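You operate a simulated robot arm through the tools that you are given. There is no shell and no other tool. Be economical: measure what you need, move in short steps, check, and stop when the job is done.

You are at the controls of a simulated two-armed robot. One attempt, no reset.

Task
Set out bead jar and ribbon tin, open, on the bare end of the sideboard.
Fine: lift both down from the oak wall shelf; their lids lie on the bare end too. Set down upright: bead jar, ribbon tin.
Where things are to end (x, y in the base frame): bead jar within 60 mm of [540, 100]; ribbon tin within 60 mm of [540, 380].

It is judged by the outcome, as a careful person would: the job done as asked, and still so three seconds after it is handed in. It fails if anything else is knocked over, pushed out of place, dropped, spilled or broken. Lids that push on must go on centred and level and be pressed home; caps that screw on are set level and turned clockwise until they are tight.

Robot
Two 7-joint arms with two-finger parallel grippers on one trunk, on a base that drives. Base frame: it is fixed to the floor where the robot stands at the start and does not move with it; the origin is under the middle of the robot, x ahead of it, y to its left, z up. Units: mm, rad, N and s.
The left shoulder is at the start at [70, 163, 1395], the right one opposite. With the tool pointing down near the work surface each hand reaches from about 380 to 880 mm from the robot's upright axis, wherever it stands, measured 20 degrees to its own side. Places, roughly: bare end of the sideboard [500, 300, 800]. Payload 3.43 kg a hand.
Tool frame (each hand has its own): the origin (TCP) lies between the finger pads and is the grasp point; the fingertips stand 34 mm ahead of it; z points along the fingers, y is the line along which they close. Largest opening 128 mm; finger width 24, thickness 12; the body of the gripper, 48 by 130 mm, starts 96 mm behind the TCP.
Orientation is that of the tool frame in the base frame, as [roll, pitch, yaw] about the fixed x, y, z axes, in that order (R = Rz(yaw) Ry(pitch) Rx(roll)). With the fingers straight down and closing along the base's y, the tool's x points along the base's -x, its y along +y and its z along -z.

Tools
- The arms move only by the tool nudge_tool. It takes "left_moves", "right_moves" or both (then of equal length, played together; a hand with none holds still); each is a list of rows, each an object (a shift or turn left out is 0, a gripper value left out holds the last) with "linear": the shift along the tool's x, y, z in mm, a list of three; "angular": the turn, a rotation vector about the tool's x, y, z in rad, a list of three; "grip": the finger opening in mm, from 0 to 128. In form: [{"linear": [dx, dy, dz], "angular": [wx, wy, wz], "grip": grip}, ...]. A call has 1 to 8 rows; each row is the pose to reach, as a shift and turn from the pose commanded when the call began, along the tool's axes at that moment. Rows are played at 5 a second. More than 50 mm and 0.15 rad between two rows, or a gripper value outside its range, and nothing of the call is played. Where a pose cannot be reached the arm comes as near as it can. A force on the tool above 40 N (or 10 N above the force at the start of the call, whichever is more), or a blocked arm, ends the call early, and 0.2 s more pass. The fingers move at their own pace (about 153 mm/s each) and stop on an object; they squeeze with about 24 N. The grip force told is the motor's: it shows also when the fingers shut on nothing. Time passes only in rows, and 0.2 s behind the last, so rows that repeat a pose let the fingers close. It gives the time, the measured TCP pose, the force on the tool (base axes), the opening and the grip force at its end, in the units of the frame above (readings bear some noise), with the torque about the TCP (base axes, N m) and any sound that the robot's microphone picked up, and new pictures: "show" is both (left out), scene, wrist or none (wrist: the cameras of the hands that moved).
- Cameras (640 x 400 px; columns grow to the right, rows downward): "scene" is now at [138.3, 18.7, 1626.7]; the picture's right is [0.22, -0.98, 0.00], its down [-0.53, -0.12, -0.84] and it looks along [0.82, 0.18, -0.55] (base axes); focal length 214 px, centre (320, 200). "left" rides on the left gripper at [76, 11, -160] in its tool frame; the picture's right is [-0.15, 0.99, 0.00], its down [-0.88, -0.13, -0.46] and it looks along [-0.45, -0.07, 0.89] (tool axes); focal length 234 px, centre (320, 200). "right" rides on the right gripper at [76, -11, -160] in its tool frame; the picture's right is [0.15, 0.99, 0.00], its down [-0.88, 0.13, -0.46] and it looks along [-0.45, 0.07, 0.89] (tool axes); focal length 234 px, centre (320, 200). There is no depth. A picture from a camera that has moved, and an enlarged one, comes with that camera's place and axes in the base frame and with its lens.
- slide_trunk(by): slides the trunk up (or, below 0, down) by that many mm; the arms and the scene camera ride with it, the base frame stays. It gives what a move gives, with no picture.
- drive_base(legs): drives the robot by 1 to 6 legs, each [ahead, left, turn to the left] in mm, mm and rad, along the robot's own axes; the way and the turn of a leg run together, so that a leg with both is an arc; at most 1500 mm and 3.142 rad a leg. The arms and the cameras ride along, it lands a little off, and it stops where it bumps. It gives what a move gives, and a new picture of the scene camera.
- aim_head(pan, tilt): turns the head with the scene camera to pan (to the left, within 1.501 rad either way) and tilt (down, from -0.506 to 1.204), counted from straight ahead of the robot. It gives what a move gives, and a new picture of the scene camera.
- inspect(camera, box): a new picture of the part [left, top, right, bottom] of that camera's present view, enlarged. No time passes.
- sign_off(): hands the job in; it is judged then, once.

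Work in short steps. Places have to be worked out from the pictures, the camera data and where the tool is seen: move nearer, look again, correct. Check each grasp and each placing, and mend what went wrong. You have 120 turns and 260 pictures in all, those below and enlarged ones among them. Open the grippers and draw the arms clear of the work before you hand the job in, unless the task says otherwise; then end with one line.

The tools are called as a command line: name --argument value ..., lists and objects as JSON in quotes. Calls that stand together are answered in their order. nudge_tool: Moves the arms, as the interface text tells. Its arguments: {"type":"object","properties":{"left_moves":{"type":"array"},"right_moves":{"type":"array"},"show":{"type":"string","enum":["both","scene","wrist","none"]}},"required":[]} The other tools are called the same way: slide_trunk (by) slides the trunk up or down; drive_base (legs) drives the base; aim_head (pan, tilt) turns the head that bears the scene camera; inspect (camera, box) takes an enlarged picture of a part of a camera's view; sign_off () hands the job in.

At the start:

```text
time: 0.0
left_eef_pos: [525.2, 456.8, 1429.6]
left_orientation: [3.14, -0.001, -3.141]
left_contact_force: [0.2, 0.3, 0.6]
left_ft_torque: [-0.05, 0.03, -0.03]
left_gripper_width: 127.8
left_grasp_force: 0.2
right_eef_pos: [360.8, -9.8, 1560.3]
right_orientation: [3.14, -0.001, -3.142]
right_contact_force: [0.1, -0.7, -0.2]
right_ft_torque: [-0.02, 0.01, -0.02]
right_gripper_width: 127.9
right_grasp_force: 0.1
trunk travel left (down, up): [-875.0, 65.0]
robot x, y, heading: [-0.8, -0.9, -0.001]
head pan, tilt: [0.222, 0.578]
```

scene: 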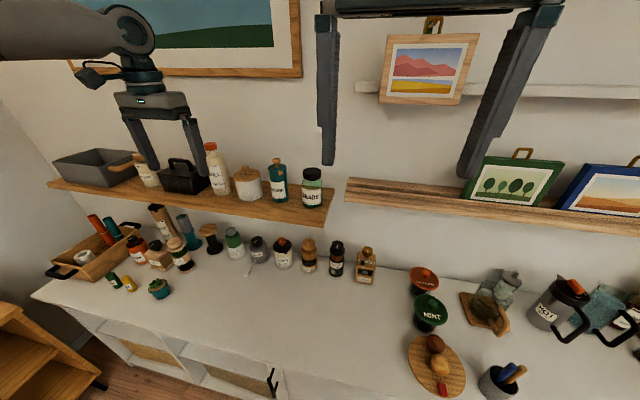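
right: 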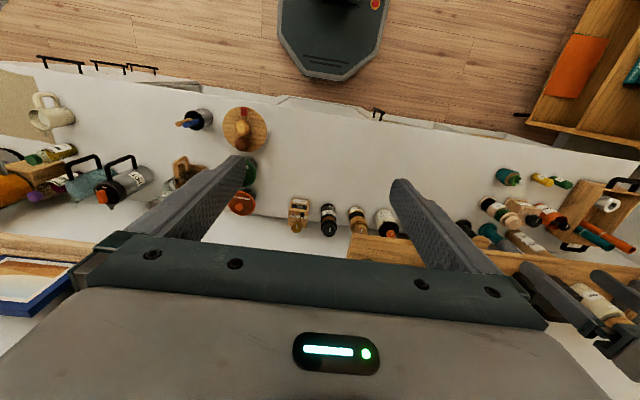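
left: 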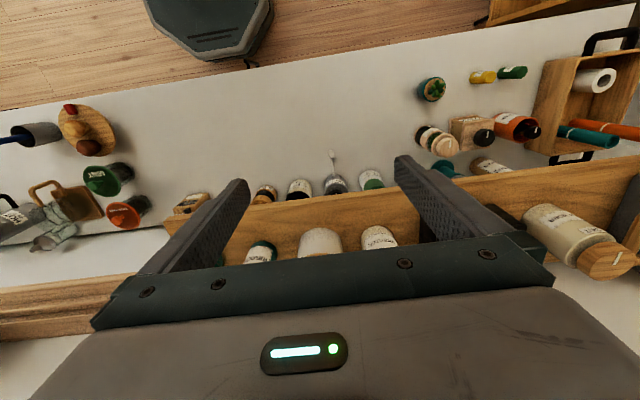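

The oak shelf carries several containers; I'll enlarge it to identify the bead jar and ribbon tin.

inspect --camera "scene" --box '[40, 120, 240, 245]'

inspect --camera "scene" --box '[200, 130, 360, 230]'

inspect --camera "scene" --box '[30, 200, 390, 400]'

```text
3.20 times, centred on (140, 182) of scene
camera zoom: at [138.3, 18.7, 1626.7], right [0.22, -0.98, 0.0], down [-0.53, -0.12, -0.84], along [0.82, 0.18, -0.55], focal length 686 px, centre (896, 256)
```

zoom: 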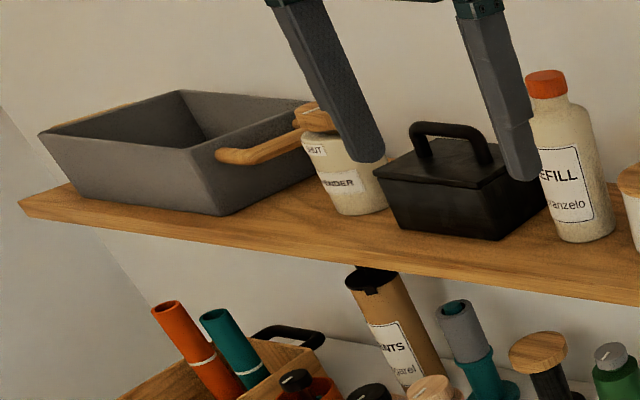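

```text
4.00 times, centred on (280, 180) of scene
camera zoom: at [138.3, 18.7, 1626.7], right [0.22, -0.98, 0.0], down [-0.53, -0.12, -0.84], along [0.82, 0.18, -0.55], focal length 858 px, centre (480, 280)
```

zoom: 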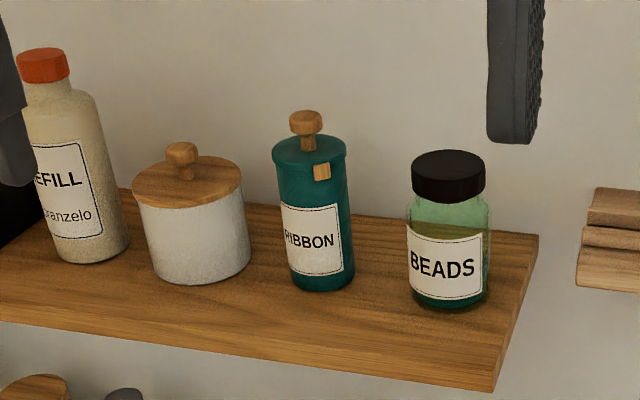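

```text
1.78 times, centred on (210, 300) of scene
camera zoom: at [138.3, 18.7, 1626.7], right [0.22, -0.98, 0.0], down [-0.53, -0.12, -0.84], along [0.82, 0.18, -0.55], focal length 381 px, centre (516, 22)
```

zoom: 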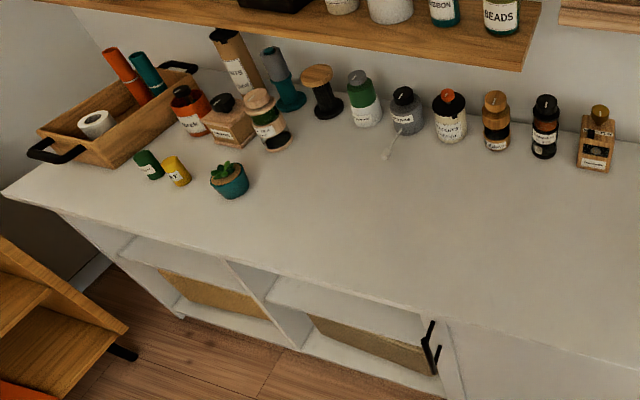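

inspect --camera "scene" --box '[260, 150, 330, 214]'

inspect --camera "left" --box '[210, 160, 430, 290]'

```text
6.25 times, centred on (295, 182) of scene
camera zoom: at [138.3, 18.7, 1626.7], right [0.22, -0.98, 0.0], down [-0.53, -0.12, -0.84], along [0.82, 0.18, -0.55], focal length 1340 px, centre (476, 312)
```

zoom: 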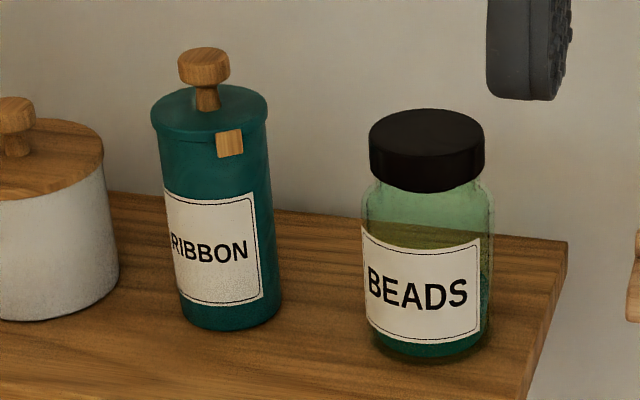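

```text
2.91 times, centred on (320, 225) of left
camera zoom: at [450.4, 467.5, 1590.1], right [0.15, 0.99, 0.0], down [0.88, -0.13, 0.46], along [0.45, -0.07, -0.89], focal length 681 px, centre (320, 127)
```

zoom: 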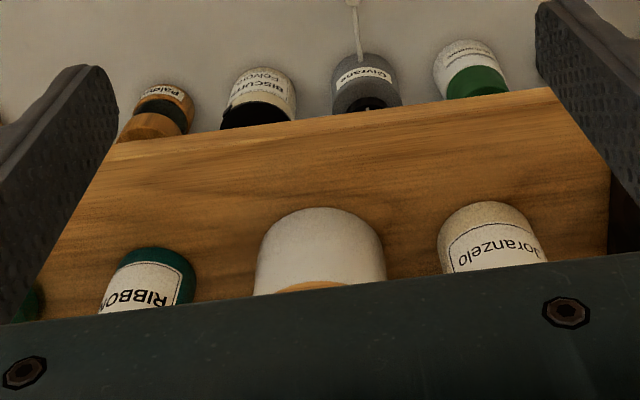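

The jar stands at about (756,184) and the tin at about (751,301) on the shelf (z≈1200). I'll bring the right hand in front of the jar to refine this from its wrist camera.

nudge_tool --right_moves '[{"linear": [-30, 24, 20]}, {"linear": [-60, 48, 40]}, {"linear": [-90, 72, 60]}, {"linear": [-120, 97, 80]}, {"linear": [-150, 121, 100]}, {"linear": [-180, 146, 120]}, {"linear": [-210, 170, 140]}, {"linear": [-239, 194, 160]}]'

```text
time: 1.8
left_eef_pos: [525.1, 459.2, 1428.7]
left_orientation: [-3.14, -0.001, -3.141]
left_contact_force: [-0.2, 0.5, -0.8]
left_ft_torque: [-0.04, 0.01, -0.03]
left_gripper_width: 128.0
left_grasp_force: 0.1
right_eef_pos: [603.5, 186.5, 1399.2]
right_orientation: [-3.141, -0.002, 3.139]
right_contact_force: [-0.5, 0.4, -0.1]
right_ft_torque: [-0.02, 0.0, 0.01]
right_gripper_width: 128.1
right_grasp_force: 0.1
trunk travel left (down, up): [-875.0, 65.0]
robot x, y, heading: [0.3, 3.3, -0.002]
head pan, tilt: [0.222, 0.578]
camera scene: at [139.7, 21.7, 1626.5], right [0.22, -0.98, 0.0], down [-0.53, -0.12, -0.84], along [0.82, 0.18, -0.55], focal length 214 px, centre (320, 200)
camera right: at [527.0, 176.0, 1558.6], right [-0.14, 0.99, 0.0], down [0.88, 0.13, 0.46], along [0.45, 0.07, -0.89], focal length 234 px, centre (320, 200)
```

scene: 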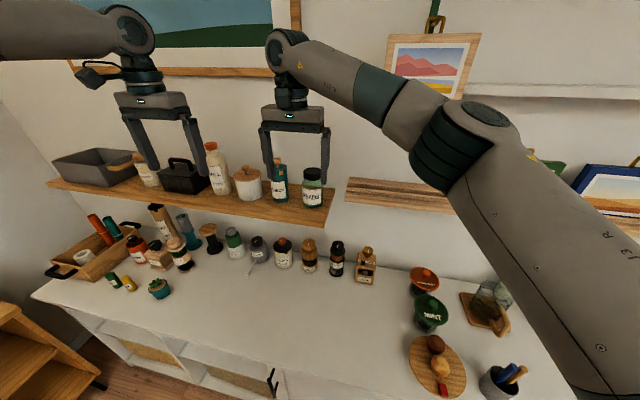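
right: 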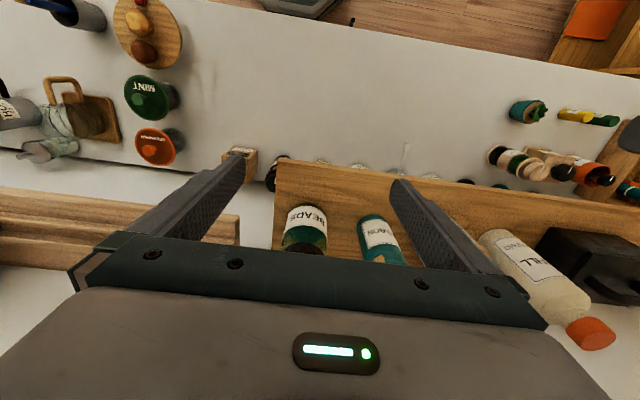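

Jar confirmed around (756,182). I move above it with the fingers at 100 mm and look before descending.

nudge_tool --right_moves '[{"linear": [-40, -1, 0], "grip": 100}, {"linear": [-80, -2, 0]}, {"linear": [-120, -3, 0]}, {"linear": [-152, -4, 0]}, {"linear": [-152, -4, 30]}]'

```text
time: 3.0
left_eef_pos: [526.7, 458.3, 1429.2]
left_orientation: [-3.141, -0.002, -3.14]
left_contact_force: [0.4, 0.2, 0.0]
left_ft_torque: [0.01, 0.0, 0.0]
left_gripper_width: 127.9
left_grasp_force: 0.1
right_eef_pos: [694.8, 149.6, 1381.7]
right_orientation: [3.14, 0.001, 3.141]
right_contact_force: [-0.4, -0.6, -0.3]
right_ft_torque: [-0.03, 0.01, 0.01]
right_gripper_width: 100.0
right_grasp_force: 0.1
right hand out of reach, approached as far as the arm can: row 2, 3, 4, 5
trunk travel left (down, up): [-875.0, 65.0]
robot x, y, heading: [-4.1, 0.6, -0.001]
head pan, tilt: [0.222, 0.578]
camera scene: at [139.0, 20.4, 1626.6], right [0.22, -0.98, 0.0], down [-0.53, -0.12, -0.84], along [0.82, 0.18, -0.55], focal length 214 px, centre (320, 200)
camera right: at [619.4, 138.1, 1541.3], right [-0.15, 0.99, 0.0], down [0.88, 0.13, 0.46], along [0.45, 0.07, -0.89], focal length 234 px, centre (320, 200)
```

scene: 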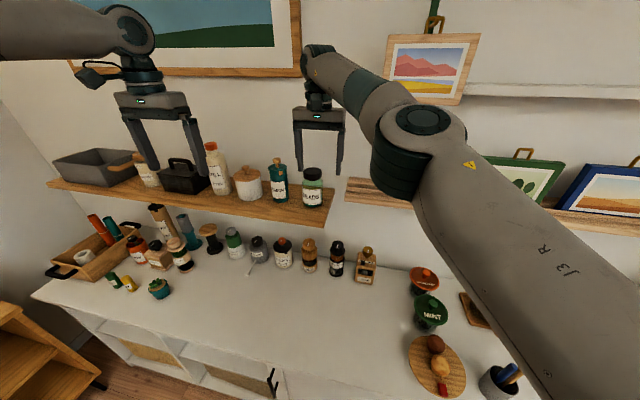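
right: 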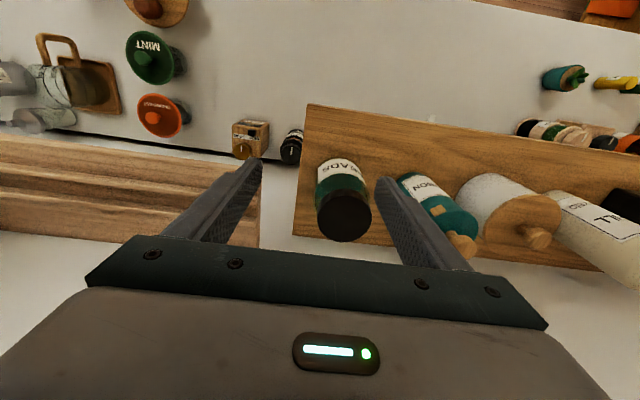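

The right arm is out of reach at this base position. I retract and raise the hand, then drive the base left and a bit ahead.

nudge_tool --right_moves '[{"linear": [40, 0, -15]}, {"linear": [80, -10, -30]}, {"linear": [120, -20, -30]}, {"linear": [160, -40, -30]}]' --show "none"

drive_base --legs '[[45, 140, 0]]'

```text
time: 4.0
left_eef_pos: [525.0, 454.1, 1430.9]
left_orientation: [3.14, -0.002, -3.141]
left_contact_force: [-0.4, -0.7, 0.9]
left_ft_torque: [0.06, 0.03, 0.0]
left_gripper_width: 128.3
left_grasp_force: 0.1
right_eef_pos: [533.0, 105.1, 1414.0]
right_orientation: [3.135, 0.003, 3.139]
right_contact_force: [0.0, -0.9, 0.3]
right_ft_torque: [0.05, -0.01, 0.0]
right_gripper_width: 100.0
right_grasp_force: 0.2
trunk travel left (down, up): [-875.0, 65.0]
robot x, y, heading: [-1.6, -3.0, 0.001]
head pan, tilt: [0.222, 0.578]
```

```text
time: 5.4
left_eef_pos: [569.1, 592.4, 1431.0]
left_orientation: [3.139, 0.003, 3.141]
left_contact_force: [0.0, 0.1, 0.3]
left_ft_torque: [0.02, -0.02, 0.0]
left_gripper_width: 128.0
left_grasp_force: 0.1
right_eef_pos: [577.1, 245.1, 1413.7]
right_orientation: [3.137, 0.0, 3.139]
right_contact_force: [0.2, -0.6, 0.2]
right_ft_torque: [0.01, 0.01, 0.01]
right_gripper_width: 100.2
right_grasp_force: 0.0
trunk travel left (down, up): [-875.0, 65.0]
robot x, y, heading: [42.8, 141.0, 0.003]
head pan, tilt: [0.222, 0.578]
camera scene: at [182.2, 155.1, 1626.9], right [0.22, -0.98, 0.0], down [-0.53, -0.12, -0.84], along [0.82, 0.18, -0.54], focal length 214 px, centre (320, 200)
```

scene: 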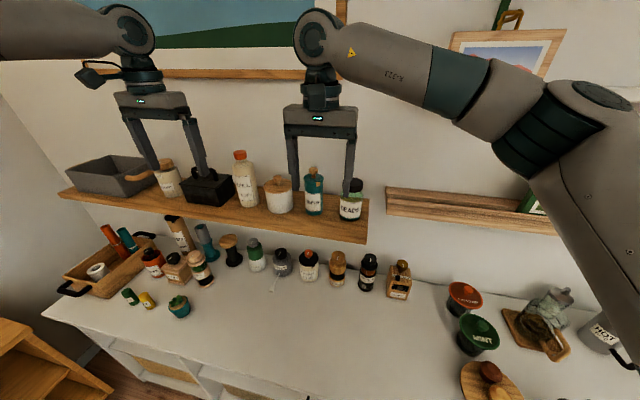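

Now at (577,245); move the right hand above the jar at (756,182).

nudge_tool --right_moves '[{"linear": [0, -40, 0]}, {"linear": [-40, -63, 0]}, {"linear": [-80, -63, 0]}, {"linear": [-120, -63, 0]}, {"linear": [-160, -63, 0]}, {"linear": [-178, -63, 15]}, {"linear": [-178, -63, 30]}]'

```text
time: 7.0
left_eef_pos: [570.5, 596.8, 1430.2]
left_orientation: [3.141, 0.001, 3.14]
left_contact_force: [-0.6, -0.1, 0.1]
left_ft_torque: [0.02, 0.02, -0.01]
left_gripper_width: 128.2
left_grasp_force: 0.0
right_eef_pos: [757.0, 183.5, 1382.2]
right_orientation: [3.139, 0.001, 3.139]
right_contact_force: [-0.6, -0.2, 0.3]
right_ft_torque: [0.02, 0.0, 0.0]
right_gripper_width: 99.9
right_grasp_force: 0.1
trunk travel left (down, up): [-875.0, 65.0]
robot x, y, heading: [44.3, 137.4, -0.0]
head pan, tilt: [0.222, 0.578]
camera scene: at [183.8, 158.9, 1626.7], right [0.22, -0.98, 0.0], down [-0.53, -0.12, -0.84], along [0.82, 0.18, -0.55], focal length 214 px, centre (320, 200)
camera right: at [682.4, 172.5, 1541.5], right [-0.14, 0.99, 0.0], down [0.88, 0.13, 0.46], along [0.45, 0.07, -0.89], focal length 234 px, centre (320, 200)
```

scene: 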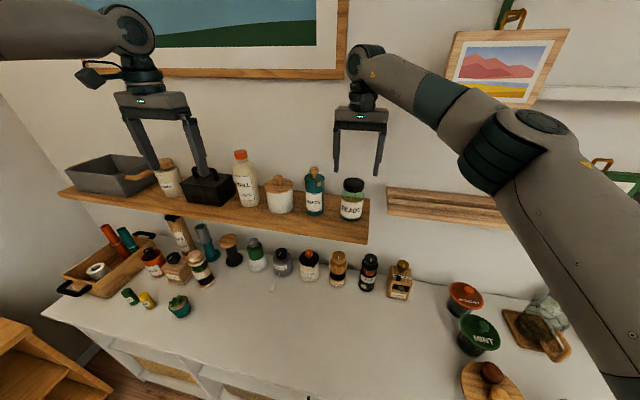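
right: 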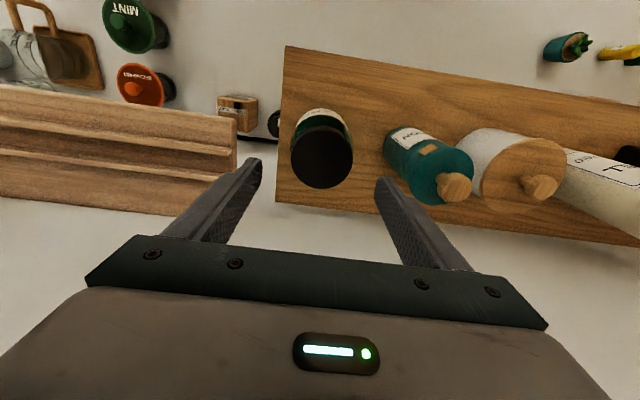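

Cap centre estimates near (750,184), between the fingers. I descend with a look before gripping.

nudge_tool --right_moves '[{"linear": [5, 0, 25]}, {"linear": [5, 0, 50]}, {"linear": [5, 0, 75]}, {"linear": [5, 0, 100]}, {"linear": [5, 0, 125]}]'

```text
time: 8.2
left_eef_pos: [571.3, 596.7, 1429.8]
left_orientation: [-3.141, -0.001, -3.141]
left_contact_force: [0.1, -0.6, -0.6]
left_ft_torque: [0.04, 0.01, -0.03]
left_gripper_width: 128.1
left_grasp_force: 0.0
right_eef_pos: [751.9, 184.7, 1257.6]
right_orientation: [3.138, 0.0, 3.141]
right_contact_force: [0.7, -0.3, 0.3]
right_ft_torque: [0.0, 0.0, 0.0]
right_gripper_width: 99.8
right_grasp_force: 0.0
trunk travel left (down, up): [-875.0, 65.0]
robot x, y, heading: [45.0, 140.7, -0.002]
head pan, tilt: [0.222, 0.578]
camera scene: at [184.4, 158.7, 1626.6], right [0.22, -0.98, 0.0], down [-0.53, -0.12, -0.84], along [0.82, 0.18, -0.55], focal length 214 px, centre (320, 200)
camera right: at [677.0, 173.9, 1416.7], right [-0.14, 0.99, 0.0], down [0.88, 0.13, 0.46], along [0.45, 0.07, -0.89], focal length 234 px, centre (320, 200)
```

scene: 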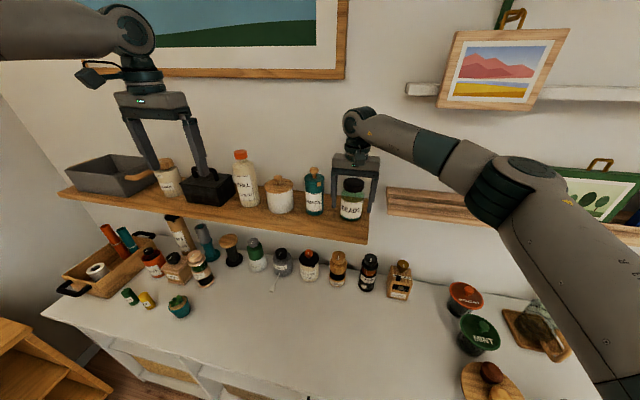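
right: 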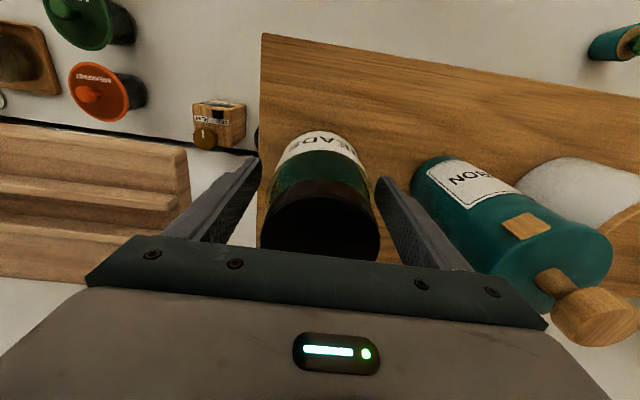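

The jar sits between the fingers; close, then lift a little.

nudge_tool --right_moves '[{"grip": 50}, {"grip": 50}, {"grip": 50}]' --show "none"

nudge_tool --right_moves '[{"linear": [0, 0, -10], "grip": 0}, {"linear": [0, 0, -30]}, {"linear": [0, 0, -50]}]'

```text
time: 9.0
left_eef_pos: [570.8, 596.7, 1430.4]
left_orientation: [-3.141, 0.0, 3.141]
left_contact_force: [0.4, 0.4, 0.1]
left_ft_torque: [-0.03, 0.0, 0.0]
left_gripper_width: 127.7
left_grasp_force: 0.1
right_eef_pos: [751.1, 184.6, 1257.3]
right_orientation: [3.14, -0.002, 3.14]
right_contact_force: [-1.0, -1.6, 0.4]
right_ft_torque: [0.0, -0.01, 0.0]
right_gripper_width: 71.9
right_grasp_force: 23.8
trunk travel left (down, up): [-875.0, 65.0]
robot x, y, heading: [45.0, 141.1, 0.002]
head pan, tilt: [0.222, 0.578]
```

```text
time: 9.8
left_eef_pos: [570.3, 596.2, 1429.8]
left_orientation: [3.141, 0.0, 3.141]
left_contact_force: [0.1, -0.3, -0.1]
left_ft_torque: [0.02, 0.01, -0.02]
left_gripper_width: 128.0
left_grasp_force: 0.1
right_eef_pos: [752.3, 185.2, 1307.8]
right_orientation: [3.14, 0.003, 3.14]
right_contact_force: [0.2, -0.8, -3.0]
right_ft_torque: [-0.02, 0.0, 0.01]
right_gripper_width: 71.6
right_grasp_force: 24.4
trunk travel left (down, up): [-875.0, 65.0]
robot x, y, heading: [45.7, 137.8, -0.002]
head pan, tilt: [0.222, 0.578]
camera scene: at [183.8, 159.2, 1626.6], right [0.22, -0.98, 0.0], down [-0.53, -0.12, -0.84], along [0.82, 0.18, -0.55], focal length 214 px, centre (320, 200)
camera right: at [677.3, 173.9, 1466.6], right [-0.14, 0.99, 0.0], down [0.88, 0.13, 0.46], along [0.45, 0.07, -0.89], focal length 234 px, centre (320, 200)
```

scene: 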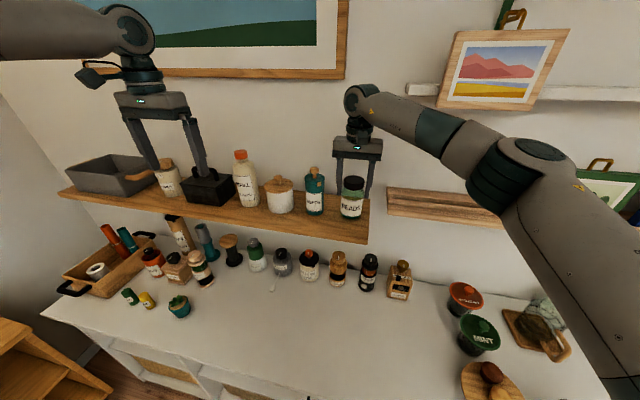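
right: 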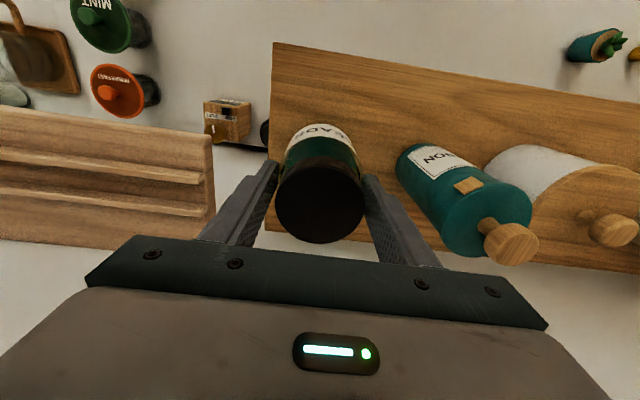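

The jar seems not to have risen with the hand; I enlarge to see.

inspect --camera "scene" --box '[300, 130, 400, 230]'

inspect --camera "right" --box '[220, 100, 420, 270]'

```text
4.00 times, centred on (350, 180) of scene
camera zoom: at [183.8, 159.2, 1626.6], right [0.22, -0.98, 0.0], down [-0.53, -0.12, -0.84], along [0.82, 0.18, -0.55], focal length 858 px, centre (200, 280)
```

zoom: 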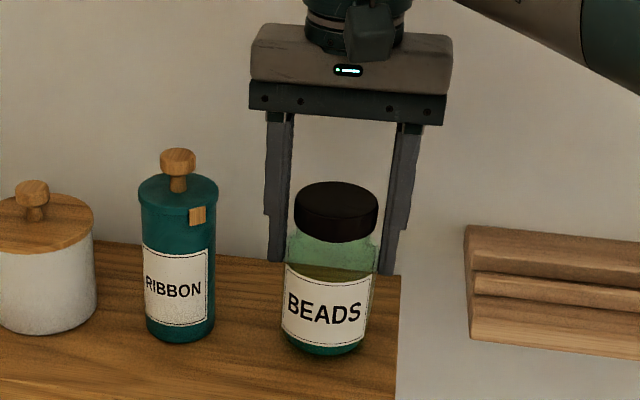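

```text
2.35 times, centred on (320, 185) of right
camera zoom: at [677.3, 173.9, 1466.6], right [-0.14, 0.99, 0.0], down [0.88, 0.13, 0.46], along [0.45, 0.07, -0.89], focal length 551 px, centre (320, 235)
```

zoom: 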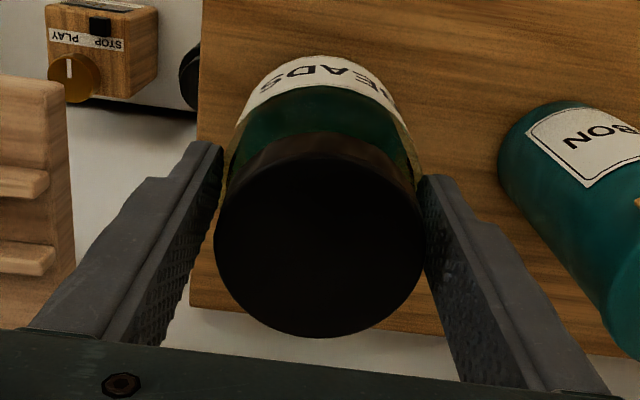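

The jar stayed on the shelf (cap top still ≈1321): the fingers slid up the glass. I open, lower, re-grip firmly, and lift gently while reading the force.

nudge_tool --right_moves '[{"grip": 96}, {"linear": [0, 0, 25], "grip": 96}, {"linear": [0, 0, 55]}, {"linear": [0, 0, 55], "grip": 0}, {"linear": [0, 0, 55], "grip": 0}, {"linear": [0, 0, 55], "grip": 0}, {"linear": [0, 0, 55], "grip": 0}]' --show "none"

nudge_tool --right_moves '[{"linear": [0, 0, -2]}, {"linear": [0, 0, -4]}, {"linear": [0, 0, -6]}]' --show "wrist"

```text
time: 11.4
left_eef_pos: [570.5, 596.3, 1429.0]
left_orientation: [3.141, -0.001, -3.141]
left_contact_force: [-0.1, 0.6, -0.4]
left_ft_torque: [0.0, 0.02, -0.02]
left_gripper_width: 128.1
left_grasp_force: 0.0
right_eef_pos: [751.8, 185.9, 1253.2]
right_orientation: [3.141, -0.001, 3.139]
right_contact_force: [0.5, 0.1, -1.1]
right_ft_torque: [0.0, -0.01, 0.04]
right_gripper_width: 72.0
right_grasp_force: 24.0
trunk travel left (down, up): [-875.0, 65.0]
robot x, y, heading: [42.5, 139.9, -0.003]
head pan, tilt: [0.222, 0.578]
```

```text
time: 12.2
left_eef_pos: [571.3, 597.4, 1429.7]
left_orientation: [3.141, -0.001, -3.141]
left_contact_force: [0.5, -0.3, -0.3]
left_ft_torque: [0.02, 0.02, 0.02]
left_gripper_width: 128.2
left_grasp_force: 0.0
right_eef_pos: [752.0, 185.1, 1259.3]
right_orientation: [3.14, -0.001, 3.14]
right_contact_force: [0.6, 0.8, -3.5]
right_ft_torque: [0.02, 0.02, 0.02]
right_gripper_width: 71.7
right_grasp_force: 24.1
trunk travel left (down, up): [-875.0, 65.0]
robot x, y, heading: [43.7, 142.1, -0.004]
head pan, tilt: [0.222, 0.578]
camera right: at [676.8, 173.7, 1418.2], right [-0.14, 0.99, 0.0], down [0.88, 0.13, 0.46], along [0.45, 0.07, -0.89], focal length 234 px, centre (320, 200)
```

right: 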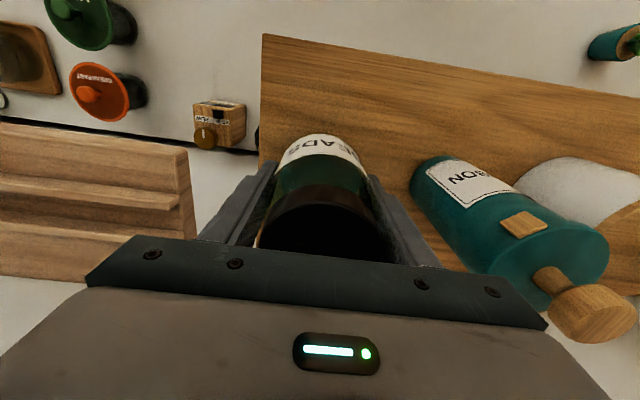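

nudge_tool --right_moves '[{"linear": [0, 0, -4]}, {"linear": [0, 0, -8]}, {"linear": [0, 0, -12]}, {"linear": [0, 0, -16]}, {"linear": [0, 0, -20]}]' --show "wrist"

inspect --camera "scene" --box '[300, 130, 400, 230]'

```text
time: 13.4
left_eef_pos: [569.9, 596.9, 1430.5]
left_orientation: [3.141, 0.001, -3.141]
left_contact_force: [-0.1, 0.1, -0.4]
left_ft_torque: [0.0, 0.0, 0.02]
left_gripper_width: 128.0
left_grasp_force: 0.0
right_eef_pos: [751.5, 184.4, 1280.4]
right_orientation: [3.139, 0.001, 3.14]
right_contact_force: [0.5, 0.5, -2.8]
right_ft_torque: [-0.04, 0.0, -0.02]
right_gripper_width: 71.8
right_grasp_force: 24.3
trunk travel left (down, up): [-875.0, 65.0]
robot x, y, heading: [40.1, 138.8, -0.005]
head pan, tilt: [0.222, 0.578]
camera right: at [676.8, 173.5, 1438.3], right [-0.14, 0.99, 0.0], down [0.88, 0.13, 0.46], along [0.45, 0.07, -0.89], focal length 234 px, centre (320, 200)
```

right: 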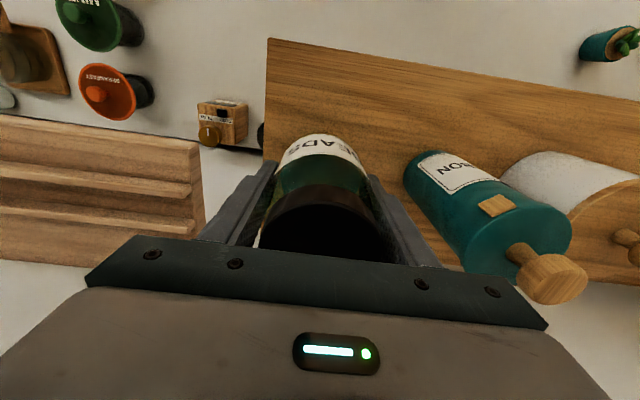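

```text
4.00 times, centred on (350, 180) of scene
camera zoom: at [183.8, 159.1, 1626.7], right [0.22, -0.98, 0.0], down [-0.53, -0.12, -0.84], along [0.82, 0.18, -0.55], focal length 858 px, centre (200, 280)
```

zoom: 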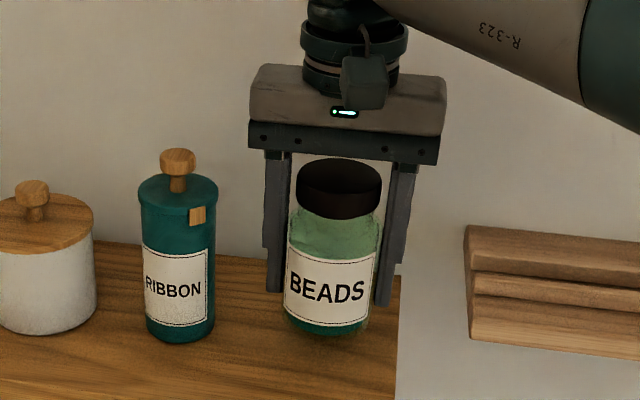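

Now it is held and clear of the shelf (~25 mm). I'll move gently backward and check for slip.

nudge_tool --right_moves '[{"linear": [5, 0, -2]}, {"linear": [12, 0, -5]}, {"linear": [20, 0, -8]}, {"linear": [28, 0, -11]}, {"linear": [36, 0, -14]}, {"linear": [44, 0, -17]}, {"linear": [52, 0, -18]}, {"linear": [58, 0, -18]}]' --show "wrist"

inspect --camera "scene" --box '[300, 130, 400, 230]'

```text
time: 15.2
left_eef_pos: [570.7, 596.5, 1430.0]
left_orientation: [-3.141, -0.001, 3.142]
left_contact_force: [0.2, -0.9, -0.4]
left_ft_torque: [-0.01, 0.02, 0.04]
left_gripper_width: 128.0
left_grasp_force: 0.0
right_eef_pos: [694.5, 184.3, 1297.1]
right_orientation: [3.14, 0.001, 3.139]
right_contact_force: [-1.3, 0.1, -3.0]
right_ft_torque: [-0.03, 0.0, 0.04]
right_gripper_width: 71.7
right_grasp_force: 24.3
trunk travel left (down, up): [-875.0, 65.0]
robot x, y, heading: [44.7, 141.9, -0.002]
head pan, tilt: [0.222, 0.578]
camera right: at [618.7, 173.3, 1456.2], right [-0.14, 0.99, 0.0], down [0.88, 0.13, 0.46], along [0.45, 0.07, -0.89], focal length 234 px, centre (320, 200)
```

right: 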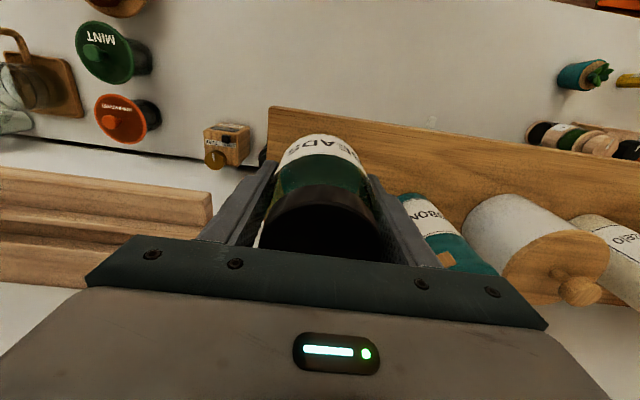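

```text
4.00 times, centred on (350, 180) of scene
camera zoom: at [183.7, 158.8, 1626.7], right [0.22, -0.98, 0.0], down [-0.53, -0.12, -0.84], along [0.82, 0.18, -0.55], focal length 858 px, centre (200, 280)
```

zoom: 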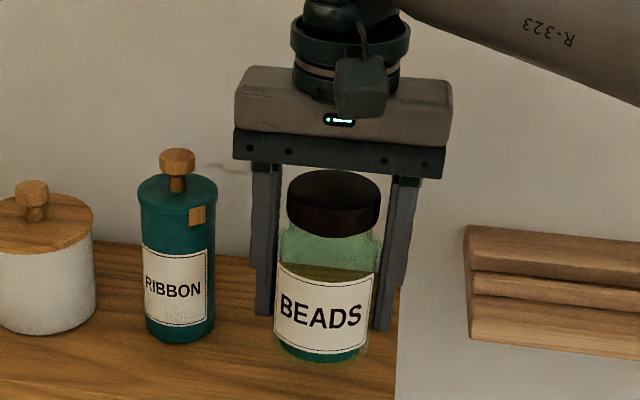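

Held steadily. Retract toward (540,100).

nudge_tool --right_moves '[{"linear": [8, -2, 0]}, {"linear": [20, -8, 0]}, {"linear": [34, -16, 0]}, {"linear": [48, -24, 0]}, {"linear": [62, -32, 0]}, {"linear": [76, -40, 0]}, {"linear": [86, -46, 0]}, {"linear": [92, -50, 0]}]' --show "none"

nudge_tool --right_moves '[{"linear": [8, -3, 0]}, {"linear": [18, -8, 0]}, {"linear": [30, -15, 0]}, {"linear": [42, -22, 0]}, {"linear": [52, -28, 0]}, {"linear": [60, -33, 0]}, {"linear": [62, -35, 0]}]'

```text
time: 17.0
left_eef_pos: [571.0, 596.1, 1430.5]
left_orientation: [3.141, 0.0, -3.14]
left_contact_force: [0.6, -0.2, -0.5]
left_ft_torque: [0.0, 0.01, 0.03]
left_gripper_width: 128.3
left_grasp_force: 0.0
right_eef_pos: [601.8, 133.6, 1297.3]
right_orientation: [3.14, 0.001, 3.14]
right_contact_force: [-0.3, 0.6, -3.4]
right_ft_torque: [-0.01, 0.02, 0.02]
right_gripper_width: 71.8
right_grasp_force: 24.0
trunk travel left (down, up): [-875.0, 65.0]
robot x, y, heading: [44.0, 141.8, -0.004]
head pan, tilt: [0.222, 0.578]
```

```text
time: 18.6
left_eef_pos: [570.7, 597.4, 1429.8]
left_orientation: [3.142, 0.0, -3.14]
left_contact_force: [0.2, 0.4, 1.1]
left_ft_torque: [-0.01, 0.02, 0.0]
left_gripper_width: 128.1
left_grasp_force: 0.0
right_eef_pos: [539.3, 99.0, 1297.2]
right_orientation: [3.14, 0.0, 3.139]
right_contact_force: [0.0, 0.2, -3.3]
right_ft_torque: [-0.01, 0.02, -0.05]
right_gripper_width: 71.7
right_grasp_force: 23.8
trunk travel left (down, up): [-875.0, 65.0]
robot x, y, heading: [41.5, 141.9, 0.005]
head pan, tilt: [0.222, 0.578]
camera scene: at [183.8, 158.8, 1626.7], right [0.22, -0.98, 0.0], down [-0.53, -0.12, -0.84], along [0.82, 0.18, -0.55], focal length 214 px, centre (320, 200)
camera right: at [464.5, 88.1, 1456.1], right [-0.14, 0.99, 0.0], down [0.88, 0.13, 0.46], along [0.45, 0.07, -0.89], focal length 234 px, centre (320, 200)
```

scene: 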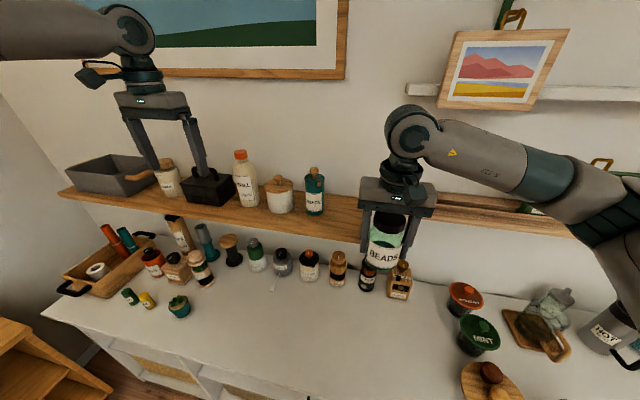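
right: 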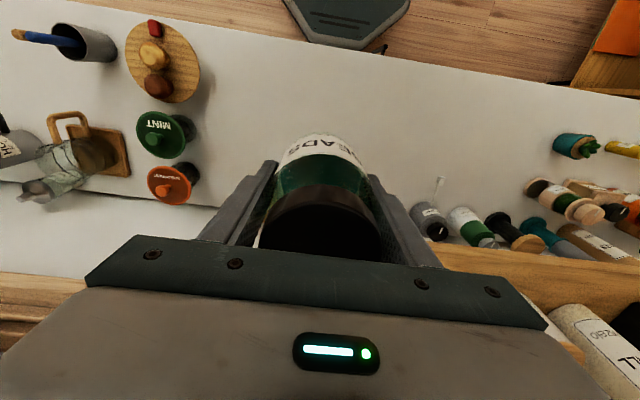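

Jar is clear at (539,99). Now bring the left hand over the tin at ~(755,301), starting in front of it.

nudge_tool --left_moves '[{"linear": [0, -42, 0], "grip": 90}, {"linear": [0, -84, 0]}, {"linear": [0, -126, 0]}, {"linear": [0, -168, 0]}, {"linear": [0, -210, 0]}, {"linear": [0, -252, 0]}, {"linear": [-20, -290, 0]}, {"linear": [-60, -296, 0]}]' --show "none"

nudge_tool --left_moves '[{"linear": [-40, 0, 0]}, {"linear": [-80, 0, 0]}, {"linear": [-120, 0, 0]}, {"linear": [-120, 0, 10]}]'

```text
time: 20.4
left_eef_pos: [603.0, 305.1, 1428.3]
left_orientation: [3.14, 0.001, -3.141]
left_contact_force: [-0.4, -0.1, 0.0]
left_ft_torque: [0.01, 0.03, 0.01]
left_gripper_width: 90.0
left_grasp_force: 0.0
left hand out of reach, approached as far as the arm can: row 8
right_eef_pos: [542.1, 99.7, 1296.3]
right_orientation: [3.139, -0.001, 3.14]
right_contact_force: [-1.0, -0.3, -2.5]
right_ft_torque: [-0.01, 0.01, -0.01]
right_gripper_width: 71.7
right_grasp_force: 23.4
trunk travel left (down, up): [-875.0, 65.0]
robot x, y, heading: [41.1, 142.0, 0.002]
head pan, tilt: [0.222, 0.578]
```

```text
time: 21.4
left_eef_pos: [673.8, 344.9, 1415.0]
left_orientation: [-3.14, 0.0, -3.142]
left_contact_force: [0.6, -0.8, 0.0]
left_ft_torque: [-0.05, 0.02, 0.0]
left_gripper_width: 89.8
left_grasp_force: 0.2
left hand out of reach, approached as far as the arm can: row 1, 2, 3, 4
right_eef_pos: [541.9, 100.0, 1296.4]
right_orientation: [3.14, -0.002, 3.14]
right_contact_force: [0.2, 0.6, -3.4]
right_ft_torque: [0.01, 0.03, -0.03]
right_gripper_width: 71.8
right_grasp_force: 24.4
trunk travel left (down, up): [-875.0, 65.0]
robot x, y, heading: [43.7, 140.6, -0.002]
head pan, tilt: [0.222, 0.578]
camera scene: at [185.6, 159.4, 1626.4], right [0.22, -0.98, 0.0], down [-0.53, -0.12, -0.84], along [0.82, 0.18, -0.55], focal length 214 px, centre (320, 200)
camera left: at [598.6, 356.8, 1575.0], right [0.15, 0.99, 0.0], down [0.88, -0.13, 0.46], along [0.45, -0.07, -0.89], focal length 234 px, centre (320, 200)
```

scene: 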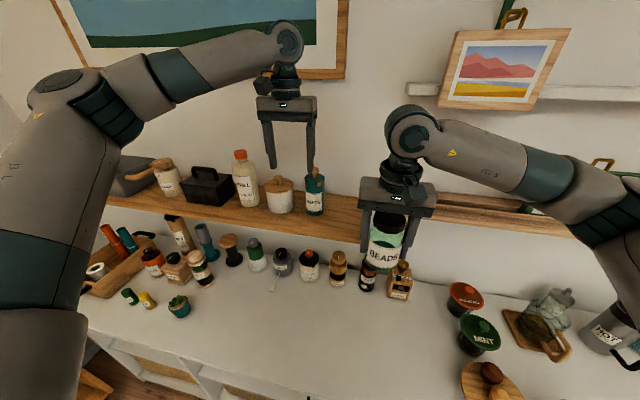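
left: 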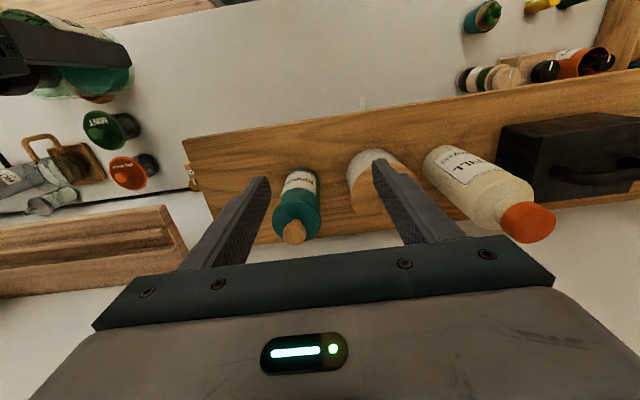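

The left arm gets stuck short at this height. I raise the trunk a little to give the arm an easier posture, then try again lower relative to the shoulder.

nudge_tool --left_moves '[{"linear": [35, -10, 0]}, {"linear": [70, -25, 0]}, {"linear": [90, -44, 0]}]' --show "none"

slide_trunk --by 60

nudge_tool --left_moves '[{"linear": [-25, 0, 25]}, {"linear": [-50, 0, 50]}, {"linear": [-90, 0, 65]}, {"linear": [-130, 0, 65]}, {"linear": [-165, 0, 65]}]'

```text
time: 22.2
left_eef_pos: [580.6, 299.8, 1414.0]
left_orientation: [3.138, -0.001, -3.141]
left_contact_force: [0.5, -0.3, 0.8]
left_ft_torque: [0.01, 0.0, -0.01]
left_gripper_width: 89.9
left_grasp_force: 0.1
right_eef_pos: [541.8, 98.6, 1295.9]
right_orientation: [3.138, 0.0, 3.139]
right_contact_force: [0.6, -0.7, -3.1]
right_ft_torque: [0.02, 0.04, -0.03]
right_gripper_width: 71.6
right_grasp_force: 23.7
trunk travel left (down, up): [-875.0, 65.0]
robot x, y, heading: [44.1, 138.2, 0.001]
head pan, tilt: [0.222, 0.578]
```

```text
time: 23.2
left_eef_pos: [580.7, 301.3, 1474.7]
left_orientation: [-3.141, 0.001, 3.141]
left_contact_force: [-0.4, 0.0, -0.4]
left_ft_torque: [-0.01, -0.03, 0.02]
left_gripper_width: 90.1
left_grasp_force: 0.1
right_eef_pos: [539.1, 100.1, 1357.5]
right_orientation: [3.14, 0.0, 3.14]
right_contact_force: [-0.1, -0.1, -3.6]
right_ft_torque: [0.02, 0.0, -0.01]
right_gripper_width: 71.9
right_grasp_force: 24.3
trunk travel left (down, up): [-935.0, 5.0]
robot x, y, heading: [46.1, 141.3, -0.001]
head pan, tilt: [0.222, 0.578]
```

```text
time: 24.4
left_eef_pos: [699.6, 347.8, 1400.9]
left_orientation: [-3.141, 0.003, 3.141]
left_contact_force: [1.1, 0.1, -0.1]
left_ft_torque: [0.01, 0.03, 0.0]
left_gripper_width: 90.0
left_grasp_force: 0.1
left hand out of reach, approached as far as the arm can: row 3, 4, 5
right_eef_pos: [541.0, 98.5, 1355.6]
right_orientation: [3.14, -0.001, 3.141]
right_contact_force: [0.9, 0.4, -3.1]
right_ft_torque: [0.0, 0.01, 0.01]
right_gripper_width: 71.7
right_grasp_force: 24.2
trunk travel left (down, up): [-935.0, 5.0]
robot x, y, heading: [45.1, 138.1, -0.002]
head pan, tilt: [0.222, 0.578]
camera scene: at [185.4, 159.4, 1686.5], right [0.22, -0.98, 0.0], down [-0.53, -0.12, -0.84], along [0.82, 0.18, -0.55], focal length 214 px, centre (320, 200)
camera left: at [625.8, 359.7, 1561.8], right [0.15, 0.99, 0.0], down [0.88, -0.13, 0.46], along [0.45, -0.07, -0.89], focal length 234 px, centre (320, 200)
```

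scene: 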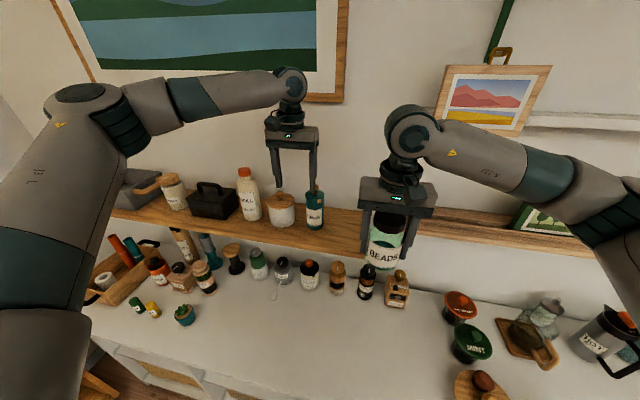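
left: 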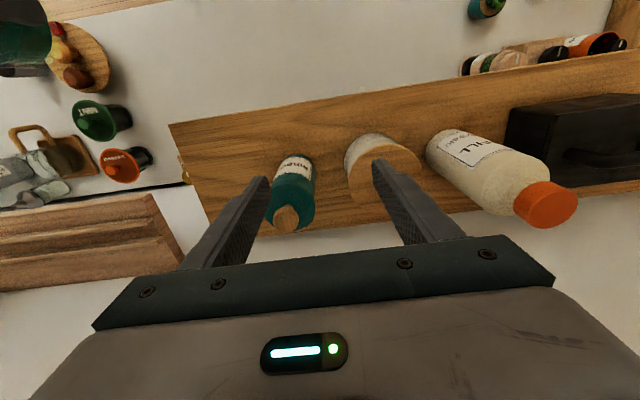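

The left arm prefers targets further to its own side. I retract the hand and drive the base 110 mm right, then retry.

nudge_tool --left_moves '[{"linear": [40, 0, -10]}, {"linear": [80, 0, -20]}, {"linear": [115, 0, -25]}]' --show "none"

drive_base --legs '[[0, -110, 0]]'

```text
time: 25.2
left_eef_pos: [582.6, 347.8, 1427.1]
left_orientation: [3.141, -0.001, -3.141]
left_contact_force: [-0.4, -0.3, 0.1]
left_ft_torque: [-0.03, 0.0, -0.02]
left_gripper_width: 90.2
left_grasp_force: 0.1
right_eef_pos: [538.4, 99.4, 1357.1]
right_orientation: [-3.142, 0.002, 3.14]
right_contact_force: [-1.1, 0.1, -3.7]
right_ft_torque: [0.02, -0.01, 0.03]
right_gripper_width: 71.7
right_grasp_force: 23.9
trunk travel left (down, up): [-935.0, 5.0]
robot x, y, heading: [42.2, 141.6, -0.002]
head pan, tilt: [0.222, 0.578]
```

```text
time: 26.4
left_eef_pos: [583.1, 247.1, 1426.0]
left_orientation: [-3.137, 0.0, -3.142]
left_contact_force: [-0.5, 0.5, -0.5]
left_ft_torque: [-0.12, -0.02, 0.02]
left_gripper_width: 90.1
left_grasp_force: 0.0
right_eef_pos: [538.7, -1.9, 1357.4]
right_orientation: [-3.139, 0.001, -3.141]
right_contact_force: [0.4, 1.8, -2.9]
right_ft_torque: [-0.07, -0.01, 0.01]
right_gripper_width: 72.0
right_grasp_force: 24.3
trunk travel left (down, up): [-935.0, 5.0]
robot x, y, heading: [46.2, 31.2, -0.0]
head pan, tilt: [0.222, 0.578]
camera scene: at [183.3, 58.1, 1686.6], right [0.22, -0.98, 0.0], down [-0.53, -0.12, -0.84], along [0.82, 0.18, -0.55], focal length 214 px, centre (320, 200)
```

scene: 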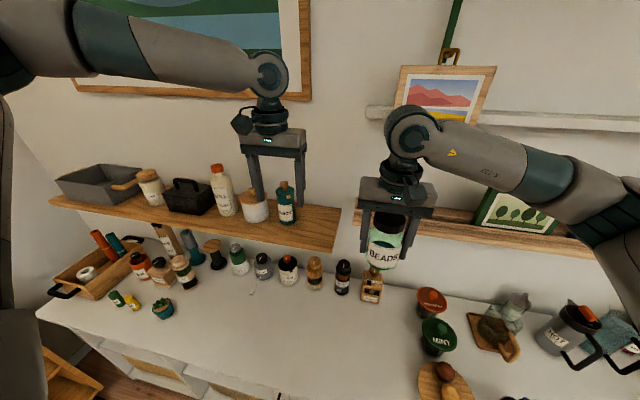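

nudge_tool --left_moves '[{"linear": [0, 40, 10]}, {"linear": [-20, 54, 26]}, {"linear": [-60, 54, 26]}, {"linear": [-100, 54, 26]}, {"linear": [-140, 54, 26]}, {"linear": [-168, 54, 26]}, {"linear": [-168, 54, 26]}]'

```text
time: 27.9
left_eef_pos: [743.5, 297.2, 1402.6]
left_orientation: [3.141, 0.003, -3.138]
left_contact_force: [-0.8, -0.7, 0.5]
left_ft_torque: [0.05, 0.02, 0.0]
left_gripper_width: 90.0
left_grasp_force: 0.0
left hand out of reach, approached as far as the arm can: row 6, 7
right_eef_pos: [538.5, -9.1, 1358.6]
right_orientation: [3.139, 0.001, 3.141]
right_contact_force: [0.0, -0.2, -2.9]
right_ft_torque: [-0.02, -0.03, -0.06]
right_gripper_width: 72.0
right_grasp_force: 24.4
trunk travel left (down, up): [-935.0, 5.0]
robot x, y, heading: [43.2, 31.5, -0.002]
head pan, tilt: [0.222, 0.578]
camera scene: at [181.9, 48.4, 1686.9], right [0.22, -0.98, 0.0], down [-0.53, -0.12, -0.84], along [0.82, 0.19, -0.54], focal length 214 px, centre (320, 200)
camera left: at [669.4, 307.4, 1562.0], right [0.14, 0.99, 0.0], down [0.88, -0.13, 0.46], along [0.45, -0.07, -0.89], focal length 234 px, centre (320, 200)
```

scene: 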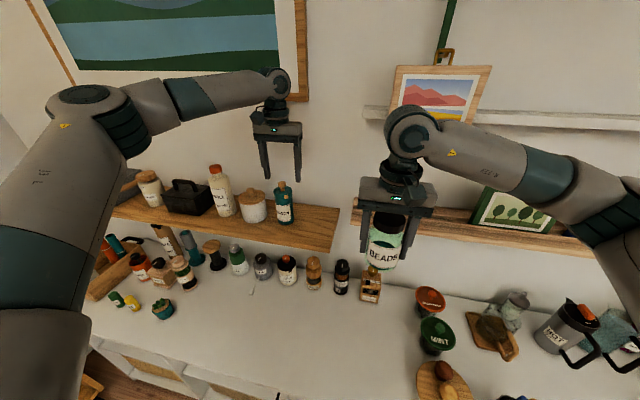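
left: 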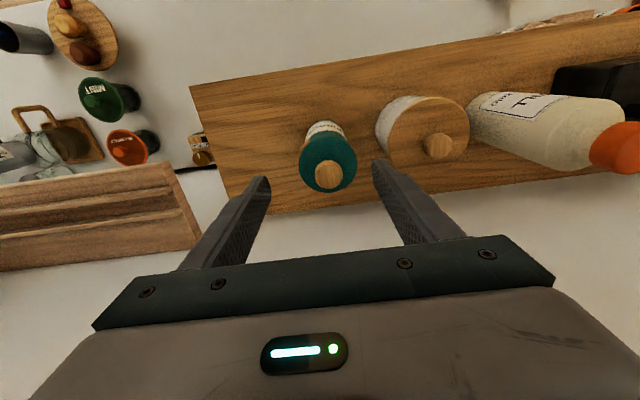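

The tin's lid centre is at ≈(745,303). Narrow the fingers to 80 mm (canister edge near y≈362) and lower partway.

nudge_tool --left_moves '[{"grip": 80}, {"linear": [0, 2, 15], "grip": 80}, {"linear": [0, 4, 30]}, {"linear": [0, 4, 40]}]' --show "wrist"

```text
time: 28.9
left_eef_pos: [745.5, 303.0, 1360.2]
left_orientation: [3.141, -0.001, -3.141]
left_contact_force: [-0.4, 0.2, 0.0]
left_ft_torque: [-0.01, 0.03, 0.0]
left_gripper_width: 79.8
left_grasp_force: 0.0
right_eef_pos: [540.4, -7.3, 1356.6]
right_orientation: [3.14, -0.001, -3.141]
right_contact_force: [0.3, 0.3, -2.9]
right_ft_torque: [0.0, 0.02, 0.0]
right_gripper_width: 71.6
right_grasp_force: 23.8
trunk travel left (down, up): [-935.0, 5.0]
robot x, y, heading: [40.7, 31.6, -0.002]
head pan, tilt: [0.222, 0.578]
camera left: at [672.2, 313.8, 1520.1], right [0.14, 0.99, 0.0], down [0.88, -0.13, 0.46], along [0.45, -0.07, -0.89], focal length 234 px, centre (320, 200)
```

left: 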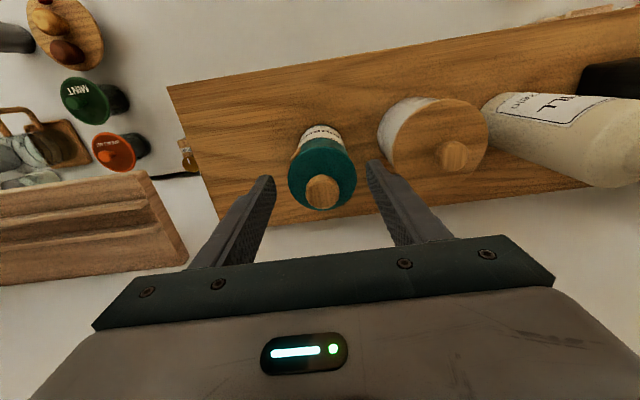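

Aligned. Descend to z≈1268 and look.

nudge_tool --left_moves '[{"linear": [0, 0, 25]}, {"linear": [0, 0, 50]}, {"linear": [0, 0, 75]}, {"linear": [0, 0, 92]}]'

```text
time: 29.9
left_eef_pos: [740.5, 306.2, 1270.4]
left_orientation: [-3.141, 0.002, -3.14]
left_contact_force: [0.8, -0.2, -0.2]
left_ft_torque: [0.03, 0.01, 0.0]
left_gripper_width: 80.1
left_grasp_force: 0.0
left hand out of reach, approached as far as the arm can: row 4
right_eef_pos: [540.2, -6.8, 1357.2]
right_orientation: [3.141, -0.001, -3.14]
right_contact_force: [-0.3, -0.7, -2.8]
right_ft_torque: [0.01, 0.0, -0.03]
right_gripper_width: 71.7
right_grasp_force: 23.9
trunk travel left (down, up): [-935.0, 5.0]
robot x, y, heading: [42.8, 33.7, -0.0]
head pan, tilt: [0.222, 0.578]
camera scene: at [183.3, 50.6, 1686.7], right [0.22, -0.98, 0.0], down [-0.53, -0.12, -0.84], along [0.82, 0.19, -0.55], focal length 214 px, centre (320, 200)
camera left: at [665.7, 316.8, 1430.5], right [0.14, 0.99, 0.0], down [0.88, -0.13, 0.46], along [0.45, -0.07, -0.89], focal length 234 px, centre (320, 200)
```

scene: 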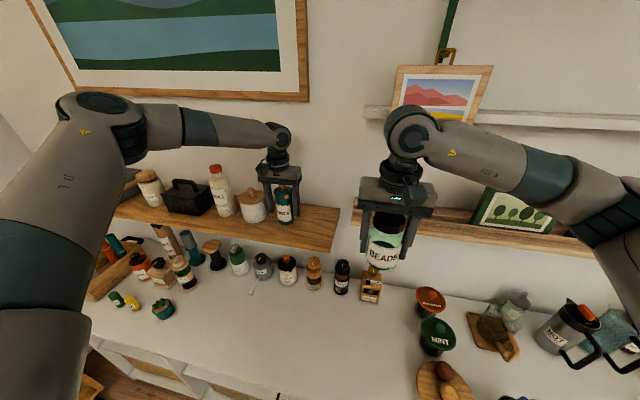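
left: 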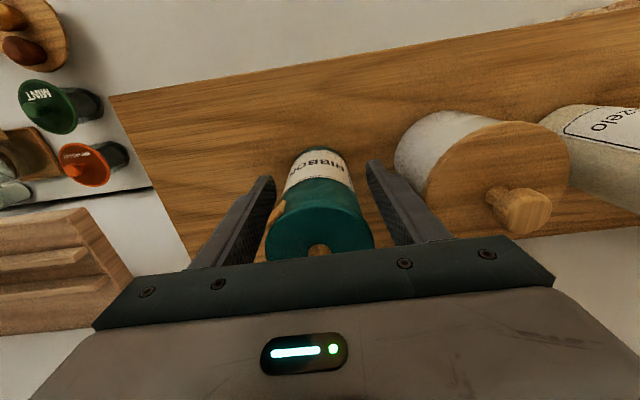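

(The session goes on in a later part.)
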